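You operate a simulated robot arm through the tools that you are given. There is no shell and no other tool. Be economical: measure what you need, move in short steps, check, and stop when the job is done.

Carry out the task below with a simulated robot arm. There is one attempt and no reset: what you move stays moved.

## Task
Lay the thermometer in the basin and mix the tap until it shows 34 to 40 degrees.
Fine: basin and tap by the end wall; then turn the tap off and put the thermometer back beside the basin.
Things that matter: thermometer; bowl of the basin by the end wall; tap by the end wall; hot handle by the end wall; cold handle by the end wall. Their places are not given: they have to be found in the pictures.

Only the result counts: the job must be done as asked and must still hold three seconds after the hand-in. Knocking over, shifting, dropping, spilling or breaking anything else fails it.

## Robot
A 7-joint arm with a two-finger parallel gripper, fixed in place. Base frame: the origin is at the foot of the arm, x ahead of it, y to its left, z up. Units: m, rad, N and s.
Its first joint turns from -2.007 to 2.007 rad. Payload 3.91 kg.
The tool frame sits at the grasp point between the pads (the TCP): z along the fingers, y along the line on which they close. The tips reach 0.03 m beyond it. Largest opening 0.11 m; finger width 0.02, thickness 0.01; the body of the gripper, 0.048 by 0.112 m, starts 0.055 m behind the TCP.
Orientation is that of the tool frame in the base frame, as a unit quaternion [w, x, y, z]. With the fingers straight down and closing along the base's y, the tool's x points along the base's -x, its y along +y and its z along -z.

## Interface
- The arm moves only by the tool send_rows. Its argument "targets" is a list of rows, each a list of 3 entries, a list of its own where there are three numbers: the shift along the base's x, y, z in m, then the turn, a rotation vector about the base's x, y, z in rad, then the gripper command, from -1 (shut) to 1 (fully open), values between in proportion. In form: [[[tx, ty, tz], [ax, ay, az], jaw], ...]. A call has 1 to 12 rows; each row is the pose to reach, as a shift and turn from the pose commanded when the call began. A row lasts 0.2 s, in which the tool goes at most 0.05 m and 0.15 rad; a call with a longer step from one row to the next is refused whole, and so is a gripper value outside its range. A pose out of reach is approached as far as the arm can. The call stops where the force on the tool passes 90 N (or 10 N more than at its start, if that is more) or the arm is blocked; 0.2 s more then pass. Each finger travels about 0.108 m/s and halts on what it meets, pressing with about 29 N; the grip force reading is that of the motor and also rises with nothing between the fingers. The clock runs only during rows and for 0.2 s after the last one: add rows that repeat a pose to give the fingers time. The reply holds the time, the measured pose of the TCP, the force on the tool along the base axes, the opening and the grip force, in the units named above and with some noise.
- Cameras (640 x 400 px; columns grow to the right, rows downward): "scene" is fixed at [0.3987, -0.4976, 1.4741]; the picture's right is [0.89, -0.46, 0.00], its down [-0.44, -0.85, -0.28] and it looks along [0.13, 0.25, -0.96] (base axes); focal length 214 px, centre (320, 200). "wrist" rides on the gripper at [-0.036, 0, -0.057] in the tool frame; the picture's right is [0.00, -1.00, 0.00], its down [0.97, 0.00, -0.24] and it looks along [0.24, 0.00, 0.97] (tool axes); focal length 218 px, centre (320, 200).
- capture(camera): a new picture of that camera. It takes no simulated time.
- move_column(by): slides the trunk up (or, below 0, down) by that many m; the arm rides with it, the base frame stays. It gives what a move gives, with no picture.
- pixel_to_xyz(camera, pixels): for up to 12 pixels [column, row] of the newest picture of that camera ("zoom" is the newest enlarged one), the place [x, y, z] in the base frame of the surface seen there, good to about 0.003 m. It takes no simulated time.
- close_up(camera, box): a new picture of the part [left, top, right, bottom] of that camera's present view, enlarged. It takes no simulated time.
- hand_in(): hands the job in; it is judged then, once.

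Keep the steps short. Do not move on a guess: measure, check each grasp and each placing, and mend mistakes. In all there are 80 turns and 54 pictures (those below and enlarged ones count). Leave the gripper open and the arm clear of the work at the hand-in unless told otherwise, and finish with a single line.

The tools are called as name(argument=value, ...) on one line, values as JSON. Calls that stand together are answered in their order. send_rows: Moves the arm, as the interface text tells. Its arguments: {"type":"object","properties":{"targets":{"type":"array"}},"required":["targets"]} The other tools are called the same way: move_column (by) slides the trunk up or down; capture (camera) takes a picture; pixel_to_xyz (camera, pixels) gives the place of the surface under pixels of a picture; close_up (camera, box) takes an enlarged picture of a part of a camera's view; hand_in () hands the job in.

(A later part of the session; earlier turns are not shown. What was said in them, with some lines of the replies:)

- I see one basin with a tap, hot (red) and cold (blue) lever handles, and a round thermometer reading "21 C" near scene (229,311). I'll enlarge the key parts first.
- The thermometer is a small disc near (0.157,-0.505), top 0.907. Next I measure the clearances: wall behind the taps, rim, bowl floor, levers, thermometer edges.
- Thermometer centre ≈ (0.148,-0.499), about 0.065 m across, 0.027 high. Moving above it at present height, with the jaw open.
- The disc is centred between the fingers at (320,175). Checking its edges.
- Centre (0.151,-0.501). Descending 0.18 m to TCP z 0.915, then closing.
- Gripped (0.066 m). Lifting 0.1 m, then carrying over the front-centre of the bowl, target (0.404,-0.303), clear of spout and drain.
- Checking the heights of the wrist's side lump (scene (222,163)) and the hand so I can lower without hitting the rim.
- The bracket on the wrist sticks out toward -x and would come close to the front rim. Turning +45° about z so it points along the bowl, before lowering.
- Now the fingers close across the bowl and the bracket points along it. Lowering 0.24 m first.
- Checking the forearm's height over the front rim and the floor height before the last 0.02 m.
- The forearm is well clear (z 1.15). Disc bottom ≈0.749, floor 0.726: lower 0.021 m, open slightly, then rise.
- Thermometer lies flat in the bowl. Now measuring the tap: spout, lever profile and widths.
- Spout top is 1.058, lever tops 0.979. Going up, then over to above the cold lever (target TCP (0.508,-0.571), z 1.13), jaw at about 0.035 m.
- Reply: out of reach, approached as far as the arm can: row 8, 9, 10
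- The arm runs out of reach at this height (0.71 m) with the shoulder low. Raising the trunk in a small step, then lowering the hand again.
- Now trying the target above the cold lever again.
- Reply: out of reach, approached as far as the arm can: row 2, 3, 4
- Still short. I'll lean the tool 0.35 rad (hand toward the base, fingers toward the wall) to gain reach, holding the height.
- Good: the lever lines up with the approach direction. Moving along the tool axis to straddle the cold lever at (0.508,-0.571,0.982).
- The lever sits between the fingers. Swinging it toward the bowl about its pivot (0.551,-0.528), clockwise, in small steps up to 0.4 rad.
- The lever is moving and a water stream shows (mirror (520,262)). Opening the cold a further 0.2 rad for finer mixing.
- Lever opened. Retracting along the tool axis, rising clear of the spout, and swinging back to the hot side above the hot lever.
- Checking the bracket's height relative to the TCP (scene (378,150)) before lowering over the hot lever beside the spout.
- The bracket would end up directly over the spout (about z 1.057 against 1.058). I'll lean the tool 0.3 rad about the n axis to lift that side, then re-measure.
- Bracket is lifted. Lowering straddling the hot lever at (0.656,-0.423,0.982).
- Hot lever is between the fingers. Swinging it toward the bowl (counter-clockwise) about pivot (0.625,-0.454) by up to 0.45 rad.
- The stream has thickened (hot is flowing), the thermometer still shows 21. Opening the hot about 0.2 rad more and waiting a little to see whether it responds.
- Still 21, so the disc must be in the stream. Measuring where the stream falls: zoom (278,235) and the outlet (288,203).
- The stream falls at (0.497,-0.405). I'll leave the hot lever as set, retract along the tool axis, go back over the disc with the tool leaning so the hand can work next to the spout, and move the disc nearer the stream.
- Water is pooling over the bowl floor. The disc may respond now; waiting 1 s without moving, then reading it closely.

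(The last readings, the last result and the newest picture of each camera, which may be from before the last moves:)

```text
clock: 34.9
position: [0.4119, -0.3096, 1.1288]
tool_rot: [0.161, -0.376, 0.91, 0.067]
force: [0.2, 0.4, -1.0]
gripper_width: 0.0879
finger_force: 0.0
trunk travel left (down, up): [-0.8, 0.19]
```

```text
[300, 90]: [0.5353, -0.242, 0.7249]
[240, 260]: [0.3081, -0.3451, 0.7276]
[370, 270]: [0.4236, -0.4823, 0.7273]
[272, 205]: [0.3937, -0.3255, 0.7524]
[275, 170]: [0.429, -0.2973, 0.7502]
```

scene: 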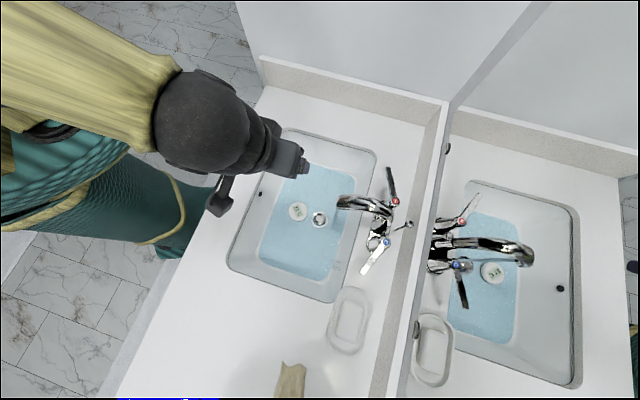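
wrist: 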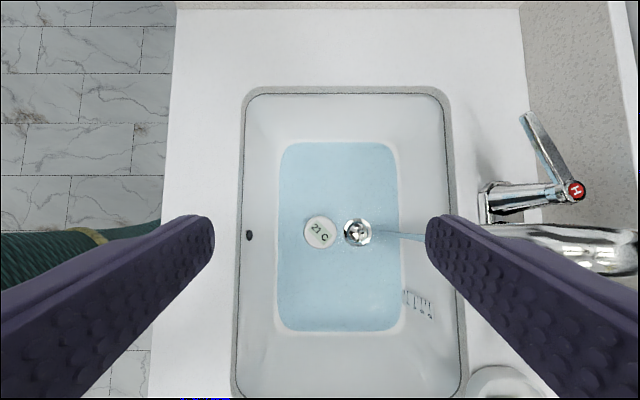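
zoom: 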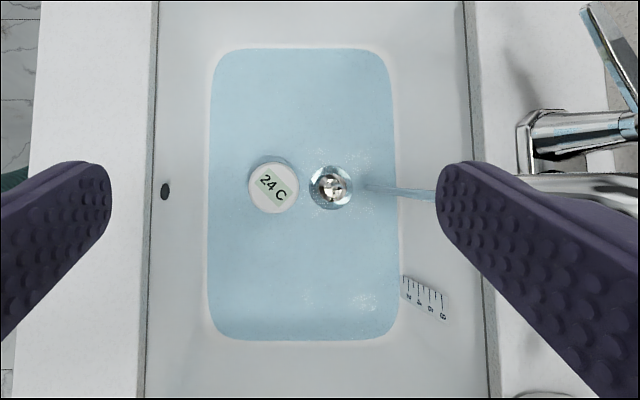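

It reads 24 C and is rising, so no relocation is needed. Waiting about 5 s more before reading again.

send_rows(targets=[[[0, 0, 0], [0, 0, 0], 0.6], [[0, 0, 0], [0, 0, 0], 0.6], [[0, 0, 0], [0, 0, 0], 0.6], [[0, 0, 0], [0, 0, 0], 0.6], [[0, 0, 0], [0, 0, 0], 0.6], [[0, 0, 0], [0, 0, 0], 0.6], [[0, 0, 0], [0, 0, 0], 0.6], [[0, 0, 0], [0, 0, 0], 0.6], [[0, 0, 0], [0, 0, 0], 0.6], [[0, 0, 0], [0, 0, 0], 0.6], [[0, 0, 0], [0, 0, 0], 0.6], [[0, 0, 0], [0, 0, 0], 0.6]])

send_rows(targets=[[[0, 0, 0], [0, 0, 0], 0.6], [[0, 0, 0], [0, 0, 0], 0.6], [[0, 0, 0], [0, 0, 0], 0.6], [[0, 0, 0], [0, 0, 0], 0.6], [[0, 0, 0], [0, 0, 0], 0.6], [[0, 0, 0], [0, 0, 0], 0.6], [[0, 0, 0], [0, 0, 0], 0.6], [[0, 0, 0], [0, 0, 0], 0.6], [[0, 0, 0], [0, 0, 0], 0.6], [[0, 0, 0], [0, 0, 0], 0.6], [[0, 0, 0], [0, 0, 0], 0.6], [[0, 0, 0], [0, 0, 0], 0.6]])

capture(camera="wrist")

```text
clock: 37.5
position: [0.4122, -0.309, 1.1291]
tool_rot: [0.161, -0.376, 0.91, 0.067]
force: [0.4, 1.0, 0.4]
gripper_width: 0.0879
finger_force: 0.1
trunk travel left (down, up): [-0.8, 0.19]
```

```text
clock: 40.1
position: [0.4117, -0.3084, 1.1295]
tool_rot: [0.161, -0.376, 0.91, 0.067]
force: [-1.0, 0.0, 0.7]
gripper_width: 0.0881
finger_force: 0.1
trunk travel left (down, up): [-0.8, 0.19]
```

```text
15 pictures are left
```

wrist: 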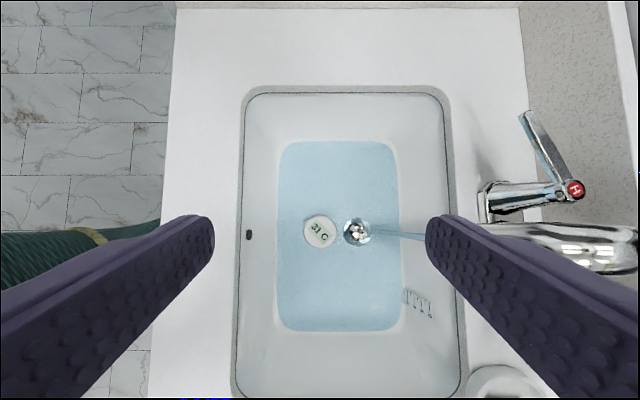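

Now 31 C and rising. Waiting another 2.6 s, then reading up close.

send_rows(targets=[[[0, 0, 0], [0, 0, 0], 0.6], [[0, 0, 0], [0, 0, 0], 0.6], [[0, 0, 0], [0, 0, 0], 0.6], [[0, 0, 0], [0, 0, 0], 0.6], [[0, 0, 0], [0, 0, 0], 0.6], [[0, 0, 0], [0, 0, 0], 0.6], [[0, 0, 0], [0, 0, 0], 0.6], [[0, 0, 0], [0, 0, 0], 0.6], [[0, 0, 0], [0, 0, 0], 0.6], [[0, 0, 0], [0, 0, 0], 0.6], [[0, 0, 0], [0, 0, 0], 0.6], [[0, 0, 0], [0, 0, 0], 0.6]])

close_up(camera="wrist", box=[280, 190, 440, 290])

```text
clock: 42.7
position: [0.4125, -0.3093, 1.1294]
tool_rot: [0.162, -0.375, 0.91, 0.067]
force: [0.0, -0.5, 0.5]
gripper_width: 0.0881
finger_force: 0.0
trunk travel left (down, up): [-0.8, 0.19]
```

```text
4.00 times, centred on (360, 240) of wrist
```

zoom: 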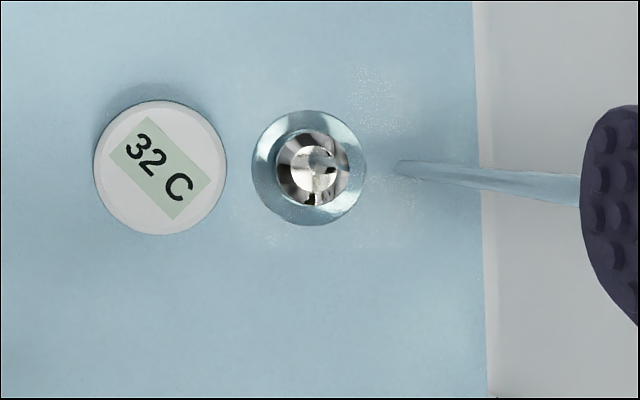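

32 C, the rise is flattening. Waiting 5 s to see where it settles.

send_rows(targets=[[[0, 0, 0], [0, 0, 0], 0.6], [[0, 0, 0], [0, 0, 0], 0.6], [[0, 0, 0], [0, 0, 0], 0.6], [[0, 0, 0], [0, 0, 0], 0.6], [[0, 0, 0], [0, 0, 0], 0.6], [[0, 0, 0], [0, 0, 0], 0.6], [[0, 0, 0], [0, 0, 0], 0.6], [[0, 0, 0], [0, 0, 0], 0.6], [[0, 0, 0], [0, 0, 0], 0.6], [[0, 0, 0], [0, 0, 0], 0.6], [[0, 0, 0], [0, 0, 0], 0.6], [[0, 0, 0], [0, 0, 0], 0.6]])

send_rows(targets=[[[0, 0, 0], [0, 0, 0], 0.6], [[0, 0, 0], [0, 0, 0], 0.6], [[0, 0, 0], [0, 0, 0], 0.6], [[0, 0, 0], [0, 0, 0], 0.6], [[0, 0, 0], [0, 0, 0], 0.6], [[0, 0, 0], [0, 0, 0], 0.6], [[0, 0, 0], [0, 0, 0], 0.6], [[0, 0, 0], [0, 0, 0], 0.6], [[0, 0, 0], [0, 0, 0], 0.6], [[0, 0, 0], [0, 0, 0], 0.6], [[0, 0, 0], [0, 0, 0], 0.6], [[0, 0, 0], [0, 0, 0], 0.6]])

close_up(camera="wrist", box=[280, 190, 440, 290])

```text
clock: 45.3
position: [0.4118, -0.3097, 1.1291]
tool_rot: [0.161, -0.377, 0.91, 0.066]
force: [-0.1, 0.1, -0.6]
gripper_width: 0.0881
finger_force: 0.1
trunk travel left (down, up): [-0.8, 0.19]
```

```text
clock: 47.9
position: [0.4124, -0.309, 1.1291]
tool_rot: [0.161, -0.377, 0.91, 0.066]
force: [0.0, -0.2, -1.1]
gripper_width: 0.088
finger_force: 0.1
trunk travel left (down, up): [-0.8, 0.19]
```

```text
4.00 times, centred on (360, 240) of wrist
```

zoom: 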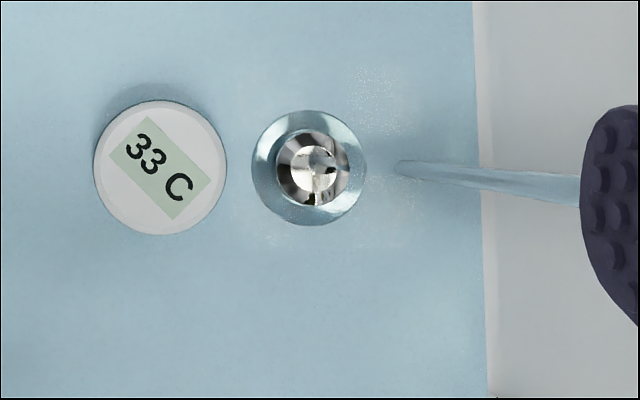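

Settled at 33 C, just short. A little more hot (about 0.12 rad) should give ~36. Reversing the path to the hot lever with the jaw a bit wider.

send_rows(targets=[[[0.0303, -0.0046, 0], [-0.123, 0.011, 0.061], 0.4], [[0.0603, -0.0116, 0], [-0.245, 0.022, 0.122], 0], [[0.0953, -0.0216, 0], [-0.368, 0.033, 0.183], -0.2], [[0.1303, -0.0316, 0], [-0.491, 0.043, 0.243], -0.2], [[0.1653, -0.0416, -0.006], [-0.613, 0.054, 0.304], -0.2], [[0.1953, -0.0546, -0.038], [-0.736, 0.065, 0.365], -0.2], [[0.2033, -0.0706, -0.074], [-0.736, 0.065, 0.365], -0.2], [[0.2123, -0.0856, -0.11], [-0.736, 0.065, 0.365], -0.2], [[0.2203, -0.1016, -0.146], [-0.736, 0.065, 0.365], -0.2], [[0.2203, -0.1016, -0.146], [-0.736, 0.065, 0.365], -0.3]])

capture(camera="wrist")

```text
clock: 50.1
position: [0.6286, -0.4125, 0.9847]
tool_rot: [-0.027, -0.562, 0.796, -0.224]
force: [0.2, -0.6, -0.5]
gripper_width: 0.0385
finger_force: 0.1
trunk travel left (down, up): [-0.8, 0.19]
```

```text
12 pictures are left
```

wrist: 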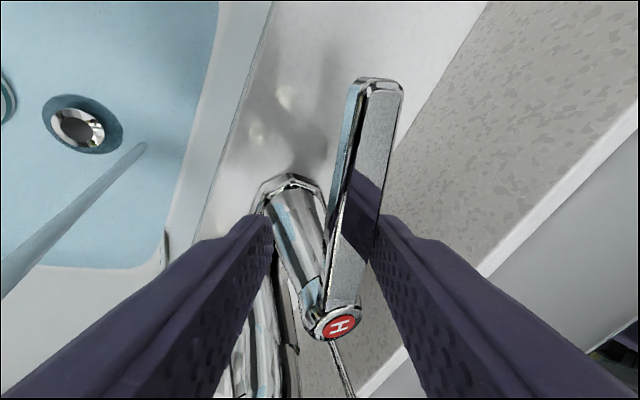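

The lever touches the wall-side finger as before. Nudging 0.0055 m further, then waiting.

send_rows(targets=[[[-0.003, 0, 0], [0, 0, 0.03], -0.3], [[-0.0055, 0.0003, 0], [0, 0, 0.06], -0.3], [[-0.0055, 0.0003, 0], [0, 0, 0.06], -0.3], [[-0.0055, 0.0003, 0], [0, 0, 0.06], -0.3], [[-0.0055, 0.0003, 0], [0, 0, 0.06], -0.3], [[-0.0055, 0.0003, 0], [0, 0, 0.06], -0.3], [[-0.0055, 0.0003, 0], [0, 0, 0.06], -0.3], [[-0.0055, 0.0003, 0], [0, 0, 0.06], -0.3], [[-0.0055, 0.0003, 0], [0, 0, 0.06], -0.3], [[-0.0055, 0.0003, 0], [0, 0, 0.06], -0.3], [[-0.0055, 0.0003, 0], [0, 0, 0.06], -0.3], [[-0.0055, 0.0003, 0], [0, 0, 0.06], -0.3]])

send_rows(targets=[[[0, 0, 0], [0, 0, 0], -0.3], [[0, 0, 0], [0, 0, 0], -0.3], [[0, 0, 0], [0, 0, 0], -0.3], [[0, 0, 0], [0, 0, 0], -0.3], [[0, 0, 0], [0, 0, 0], -0.3], [[0, 0, 0], [0, 0, 0], -0.3], [[0, 0, 0], [0, 0, 0], -0.3], [[0, 0, 0], [0, 0, 0], -0.3], [[0, 0, 0], [0, 0, 0], -0.3], [[0, 0, 0], [0, 0, 0], -0.3], [[0, 0, 0], [0, 0, 0], -0.3], [[0, 0, 0], [0, 0, 0], -0.3]])

send_rows(targets=[[[0, 0, 0], [0, 0, 0], -0.3], [[0, 0, 0], [0, 0, 0], -0.3], [[0, 0, 0], [0, 0, 0], -0.3], [[0, 0, 0], [0, 0, 0], -0.3], [[0, 0, 0], [0, 0, 0], -0.3], [[0, 0, 0], [0, 0, 0], -0.3], [[0, 0, 0], [0, 0, 0], -0.3], [[0, 0, 0], [0, 0, 0], -0.3], [[0, 0, 0], [0, 0, 0], -0.3], [[0, 0, 0], [0, 0, 0], -0.3], [[0, 0, 0], [0, 0, 0], -0.3], [[0, 0, 0], [0, 0, 0], -0.3]])

close_up(camera="scene", box=[270, 150, 430, 290])

```text
clock: 52.7
position: [0.6239, -0.4101, 0.9836]
tool_rot: [-0.021, -0.585, 0.779, -0.225]
force: [0.3, 0.1, 0.8]
gripper_width: 0.0386
finger_force: 0.0
trunk travel left (down, up): [-0.8, 0.19]
```

```text
clock: 55.3
position: [0.6237, -0.4116, 0.9823]
tool_rot: [-0.02, -0.586, 0.778, -0.225]
force: [0.1, 0.2, 0.4]
gripper_width: 0.0383
finger_force: 0.0
trunk travel left (down, up): [-0.8, 0.19]
```

```text
clock: 57.9
position: [0.6226, -0.4101, 0.9826]
tool_rot: [-0.021, -0.585, 0.779, -0.226]
force: [0.0, -0.2, -0.7]
gripper_width: 0.0384
finger_force: 0.0
trunk travel left (down, up): [-0.8, 0.19]
```

```text
2.86 times, centred on (350, 220) of scene
```

zoom: 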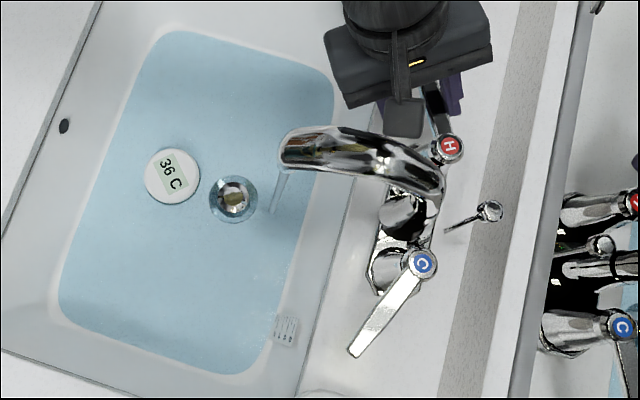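

It shows 36 C. Letting it hold a bit more, then closing the hot lever by swinging back clockwise with the front finger.

send_rows(targets=[[[0, 0, 0], [0, 0, 0], -0.3], [[0, 0, 0], [0, 0, 0], -0.3], [[0, 0, 0], [0, 0, 0], -0.3], [[0, 0, 0], [0, 0, 0], -0.3], [[0, 0, 0], [0, 0, 0], -0.3], [[0, 0, 0], [0, 0, 0], -0.3], [[0, 0, 0], [0, 0, 0], -0.3], [[0, 0, 0], [0, 0, 0], -0.3], [[0, 0, 0], [0, 0, 0], -0.3], [[0, 0, 0], [0, 0, 0], -0.3]])

send_rows(targets=[[[0.008, 0, 0], [0, 0, -0.08], -0.3], [[0.0146, -0.0013, 0], [0, 0, -0.16], -0.3], [[0.0209, -0.0038, 0], [0, 0, -0.24], -0.3], [[0.0267, -0.0072, 0], [0, 0, -0.32], -0.3], [[0.032, -0.0115, 0], [0, 0, -0.4], -0.3], [[0.0366, -0.0165, 0], [0, 0, -0.45], -0.3], [[0.0385, -0.0192, 0], [0, 0, -0.45], -0.3], [[0.0385, -0.0192, 0], [0, 0, -0.45], -0.3]])

capture(camera="wrist")

```text
clock: 60.1
position: [0.6233, -0.4103, 0.9839]
tool_rot: [-0.021, -0.585, 0.779, -0.225]
force: [-0.6, -0.2, 0.0]
gripper_width: 0.0385
finger_force: 0.0
trunk travel left (down, up): [-0.8, 0.19]
```

```text
clock: 61.9
position: [0.664, -0.4283, 0.9819]
tool_rot: [-0.07, -0.397, 0.89, -0.215]
force: [-1.2, 2.0, -0.8]
gripper_width: 0.0397
finger_force: 1.2
trunk travel left (down, up): [-0.8, 0.19]
```

```text
10 pictures are left
```

wrist: 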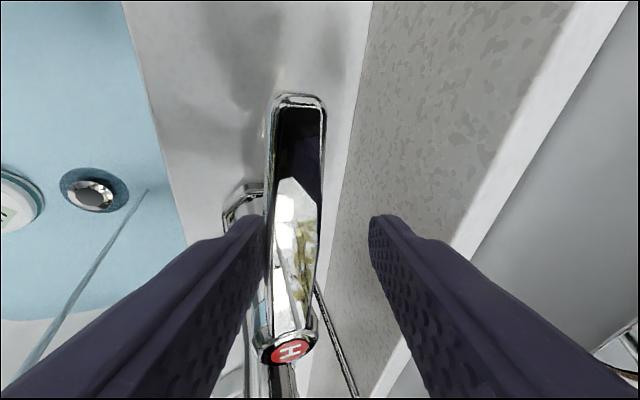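

The hot lever is pressed against its stop (finger slightly deflected). One more tiny press, then retract and go to the cold side.

send_rows(targets=[[[0.0015, -0.0015, 0], [0, 0, 0], -0.3], [[0.0015, -0.0015, 0], [0, 0, 0], -0.3]])

```text
clock: 62.5
position: [0.6634, -0.429, 0.9826]
tool_rot: [-0.071, -0.396, 0.89, -0.215]
force: [-4.6, 4.3, -0.2]
gripper_width: 0.0419
finger_force: 3.4
trunk travel left (down, up): [-0.8, 0.19]
```

Stop confirmed. Retracting from the hot lever, removing the sideways lean, and heading back over to the cold side by the earlier path reversed.

send_rows(targets=[[[-0.004, 0.004, 0], [0, 0, 0], -0.3], [[-0.012, 0.012, 0.035], [0, 0, 0], -0.3], [[-0.022, 0.022, 0.075], [0, 0, 0], -0.3], [[-0.032, 0.033, 0.115], [0, 0, 0], -0.3], [[-0.036, 0.037, 0.15], [0, 0, 0], -0.3], [[-0.036, 0.037, 0.15], [0.106, -0.106, 0], -0.3], [[-0.036, 0.037, 0.15], [0.212, -0.212, 0], -0.3], [[-0.036, 0.037, 0.15], [0.212, -0.212, 0], -0.3]])

send_rows(targets=[[[-0.028, -0.024, 0], [0, 0, -0.12], -0.2], [[-0.056, -0.048, 0], [0, 0, -0.24], -0.2], [[-0.085, -0.072, 0], [0, 0, -0.36], -0.2], [[-0.113, -0.096, 0], [0, 0, -0.48], -0.2], [[-0.141, -0.12, 0], [0, 0, -0.6], -0.2], [[-0.141, -0.12, -0.03], [0, 0, -0.6], -0.2], [[-0.141, -0.12, -0.06], [0, 0, -0.6], -0.2]])

capture(camera="wrist")

```text
clock: 64.3
position: [0.6282, -0.3937, 1.1319]
tool_rot: [0.067, -0.377, 0.91, -0.161]
force: [-0.2, 0.3, 0.5]
gripper_width: 0.0386
finger_force: 0.0
trunk travel left (down, up): [-0.8, 0.19]
```

```text
clock: 65.9
position: [0.4874, -0.513, 1.0731]
tool_rot: [0.016, -0.09, 0.981, -0.173]
force: [0.4, 0.3, 0.0]
gripper_width: 0.0437
finger_force: 0.0
trunk travel left (down, up): [-0.8, 0.19]
```

```text
9 pictures are left
```

wrist: 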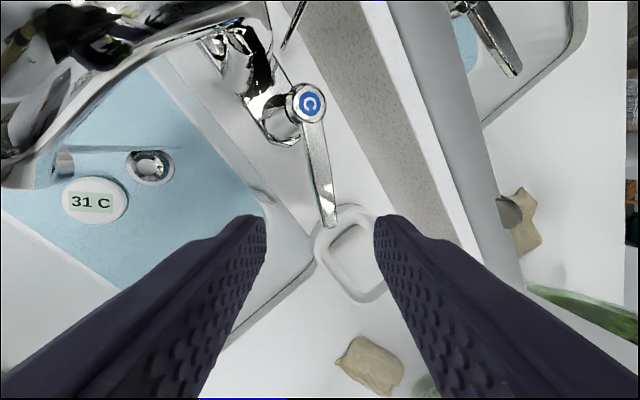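

The cold lever lies between the fingers (thermometer falling since hot is off). Lowering along the tool axis, then swinging it back counter-clockwise to its stop.

send_rows(targets=[[[0.001, -0.009, -0.03], [0, 0, 0], -0.2], [[0.002, -0.018, -0.06], [0, 0, 0], -0.2], [[0.003, -0.0275, -0.09], [0, 0, 0], -0.2], [[0.003, -0.0275, -0.09], [0, 0, 0], -0.3]])

send_rows(targets=[[[0.0024, -0.0088, 0], [0, 0, 0.14], -0.3], [[0.0061, -0.0172, 0], [0, 0, 0.28], -0.3], [[0.011, -0.0249, 0], [0, 0, 0.42], -0.3], [[0.017, -0.0318, 0], [0, 0, 0.56], -0.3], [[0.024, -0.0377, 0], [0, 0, 0.6], -0.3], [[0.0265, -0.0394, 0], [0, 0, 0.6], -0.3], [[0.0265, -0.0394, 0], [0, 0, 0.6], -0.3]])

capture(camera="wrist")

```text
clock: 66.9
position: [0.4883, -0.5428, 0.984]
tool_rot: [0.016, -0.091, 0.981, -0.173]
force: [-1.0, 0.4, -0.2]
gripper_width: 0.0384
finger_force: 0.0
trunk travel left (down, up): [-0.8, 0.19]
```

```text
clock: 68.5
position: [0.516, -0.58, 0.9832]
tool_rot: [0.066, -0.377, 0.91, -0.16]
force: [-8.3, 3.4, -1.9]
gripper_width: 0.0425
finger_force: 4.0
trunk travel left (down, up): [-0.8, 0.19]
```

```text
8 pictures are left
```

wrist: 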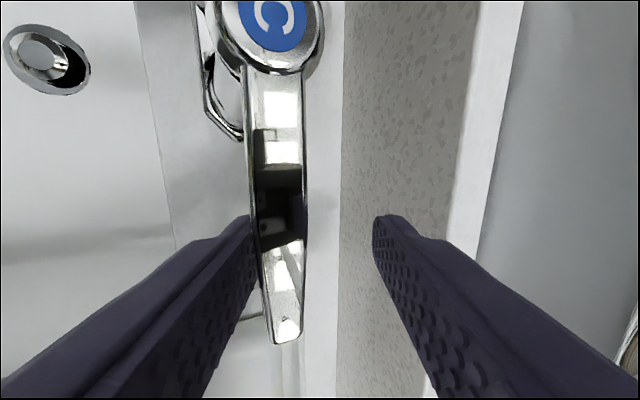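

Both levers are at their stops and the water is gone. Retracting and moving back above the thermometer with the tool upright.

send_rows(targets=[[[-0.003, 0.003, 0], [0, 0, 0], -0.3], [[-0.012, 0.012, 0.035], [0, 0, 0], -0.3], [[-0.022, 0.022, 0.075], [0, 0, 0], -0.3], [[-0.03, 0.03, 0.115], [0, 0, 0], -0.3], [[-0.03, 0.03, 0.15], [0, 0, 0], -0.3], [[-0.041, 0.064, 0.15], [0, 0, 0], -0.3], [[-0.052, 0.098, 0.15], [0, 0, 0], -0.1], [[-0.063, 0.132, 0.15], [0.083, 0.083, 0], 0.1], [[-0.074, 0.166, 0.15], [0.166, 0.166, 0], 0.4], [[-0.085, 0.2, 0.15], [0.247, 0.247, 0], 0.6], [[-0.096, 0.235, 0.15], [0.247, 0.247, 0], 0.6], [[-0.106, 0.27, 0.15], [0.247, 0.247, 0], 0.6]])

capture(camera="wrist")

close_up(camera="scene", box=[270, 150, 430, 290])

pixel_to_xyz(camera="zoom", pixels=[[172, 175], [146, 172], [198, 175], [172, 150], [172, 200]])

```text
clock: 71.1
position: [0.4097, -0.3093, 1.1356]
tool_rot: [0.0, -0.383, 0.924, 0.001]
force: [1.0, 0.1, 0.1]
gripper_width: 0.0881
finger_force: 0.1
trunk travel left (down, up): [-0.8, 0.19]
```

```text
7 pictures are left
```

wrist: 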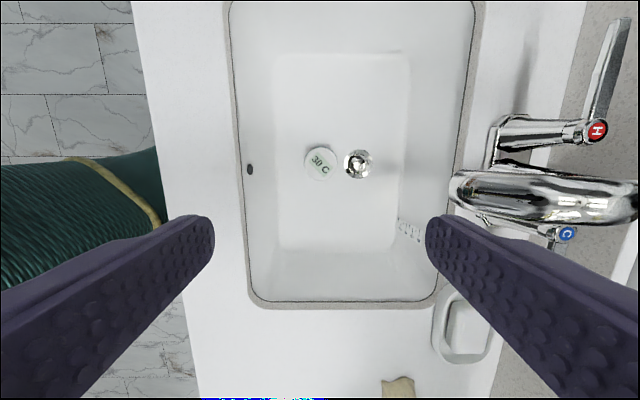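

```text
2.86 times, centred on (350, 220) of scene
```

zoom: 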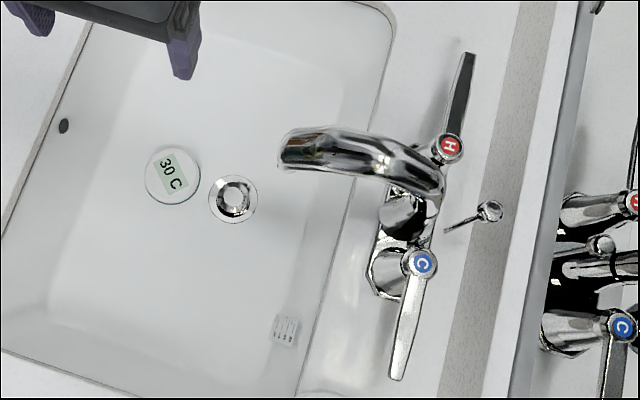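

```text
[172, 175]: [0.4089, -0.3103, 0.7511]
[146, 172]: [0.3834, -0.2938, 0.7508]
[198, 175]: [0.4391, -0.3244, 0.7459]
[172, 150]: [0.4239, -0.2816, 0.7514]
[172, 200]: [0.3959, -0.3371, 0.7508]
```

Tap off, bowl empty, both levers back in their starting position. Disc centre (0.409,-0.310). Lowering 0.372 m and gripping it.

send_rows(targets=[[[0, 0, -0.045], [0, 0, 0], 0.6], [[0, 0, -0.09], [0, 0, 0], 0.6], [[0, 0, -0.135], [0, 0, 0], 0.6], [[0, 0, -0.18], [0, 0, 0], 0.6], [[0, 0, -0.225], [0, 0, 0], 0.6], [[0, 0, -0.27], [0, 0, 0], 0.6], [[0, 0, -0.315], [0, 0, 0], 0.6], [[0, 0, -0.35], [0, 0, 0], 0.6], [[0, 0, -0.371], [0, 0, 0], 0.6], [[0, 0, -0.371], [0, 0, 0], 0.2], [[0, 0, -0.371], [0, 0, 0], 0], [[0, 0, -0.371], [0, 0, 0], 0]])

```text
clock: 73.7
position: [0.4105, -0.3106, 0.7631]
tool_rot: [0.0, -0.382, 0.924, 0.0]
force: [0.0, -0.1, -0.7]
gripper_width: 0.0662
finger_force: 29.2
trunk travel left (down, up): [-0.8, 0.19]
```

Gripped (0.066 m). Lifting straight up 0.27 m, then carrying back toward its original place at (0.150,-0.500).

send_rows(targets=[[[0, 0, 0.045], [0, 0, 0], 0], [[0, 0, 0.09], [0, 0, 0], 0], [[0, 0, 0.135], [0, 0, 0], 0], [[0, 0, 0.18], [0, 0, 0], 0], [[0, 0, 0.225], [0, 0, 0], 0], [[0, 0, 0.27], [0, 0, 0], 0], [[0, 0, 0.27], [0, 0, 0], 0]])

send_rows(targets=[[[-0.032, -0.023, 0], [0, 0, 0], 0], [[-0.065, -0.047, 0], [0, 0, 0], 0], [[-0.098, -0.071, 0], [0, 0, 0], 0], [[-0.13, -0.095, 0], [0, 0, 0], 0], [[-0.163, -0.119, 0], [0, 0, 0], 0], [[-0.195, -0.142, 0], [0, 0, 0], 0], [[-0.228, -0.166, 0], [0, 0, 0], 0], [[-0.26, -0.19, 0], [0, 0, 0], 0], [[-0.26, -0.19, 0], [0, 0, 0], 0]])

capture(camera="scene")

```text
clock: 75.3
position: [0.4106, -0.3122, 1.0302]
tool_rot: [0.0, -0.382, 0.924, 0.002]
force: [0.0, -0.8, -1.0]
gripper_width: 0.0665
finger_force: 29.2
trunk travel left (down, up): [-0.8, 0.19]
```

```text
clock: 77.3
position: [0.1527, -0.5005, 1.0347]
tool_rot: [0.001, -0.383, 0.924, 0.0]
force: [0.6, -0.4, -1.0]
gripper_width: 0.0665
finger_force: 29.2
trunk travel left (down, up): [-0.8, 0.19]
```

```text
5 pictures are left
```

scene: 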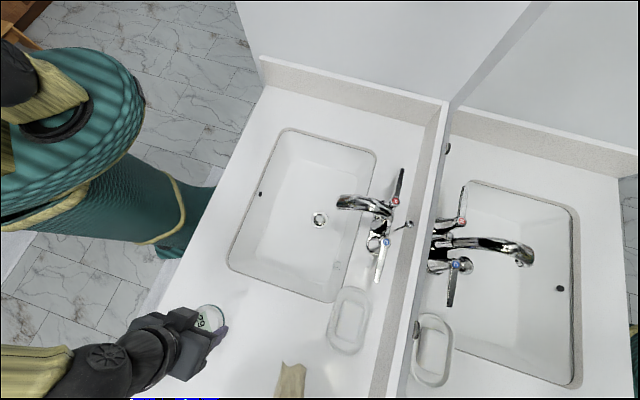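

Basin view clear, disc held above its old place. Lowering to TCP 0.917, opening, then rising.

send_rows(targets=[[[0, 0, -0.04], [0, 0, 0], 0], [[0, 0, -0.08], [0, 0, 0], 0], [[0, 0, -0.105], [0, 0, 0], 0], [[0, 0, -0.117], [0, 0, 0], 0], [[0, 0, -0.117], [0, 0, 0], 0]])

send_rows(targets=[[[0, 0, 0], [0, 0, 0], 0.3], [[0, 0, 0], [0, 0, 0], 0.6], [[0, 0, 0], [0, 0, 0], 0.6], [[0, 0, 0.03], [0, 0, 0], 0.7], [[0, 0, 0.07], [0, 0, 0], 1], [[0, 0, 0.11], [0, 0, 0], 1], [[0, 0, 0.15], [0, 0, 0], 1], [[0, 0, 0.19], [0, 0, 0], 1], [[0, 0, 0.23], [0, 0, 0], 1]])

capture(camera="wrist")

```text
clock: 78.5
position: [0.1498, -0.5006, 0.9178]
tool_rot: [0.0, -0.383, 0.924, -0.002]
force: [1.0, 0.8, 10.6]
gripper_width: 0.0665
finger_force: 29.0
trunk travel left (down, up): [-0.8, 0.19]
```

```text
clock: 80.5
position: [0.1485, -0.4985, 1.1459]
tool_rot: [0.002, -0.382, 0.924, 0.0]
force: [-0.3, -0.2, 0.3]
gripper_width: 0.1102
finger_force: 0.1
trunk travel left (down, up): [-0.8, 0.19]
```

```text
4 pictures are left
```

wrist: 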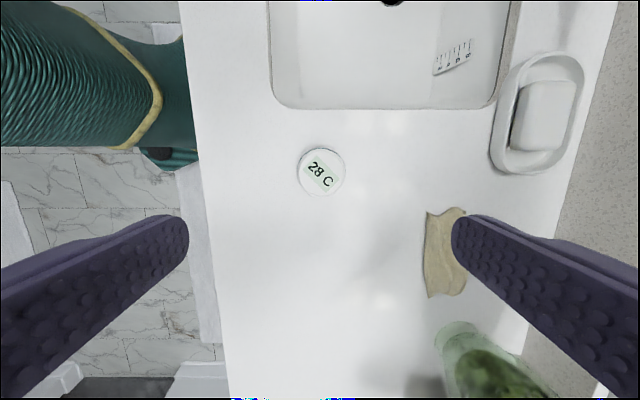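

The disc lies flat beside the basin, the tap is off and drained, the gripper is open and clear at z 1.15. Handing in.

hand_in()

```text
The job is handed in.
```

The thermometer read 36 °C in the mixed water, the tap is now off with both handles at their stops, and the thermometer is back in its original place beside the basin.
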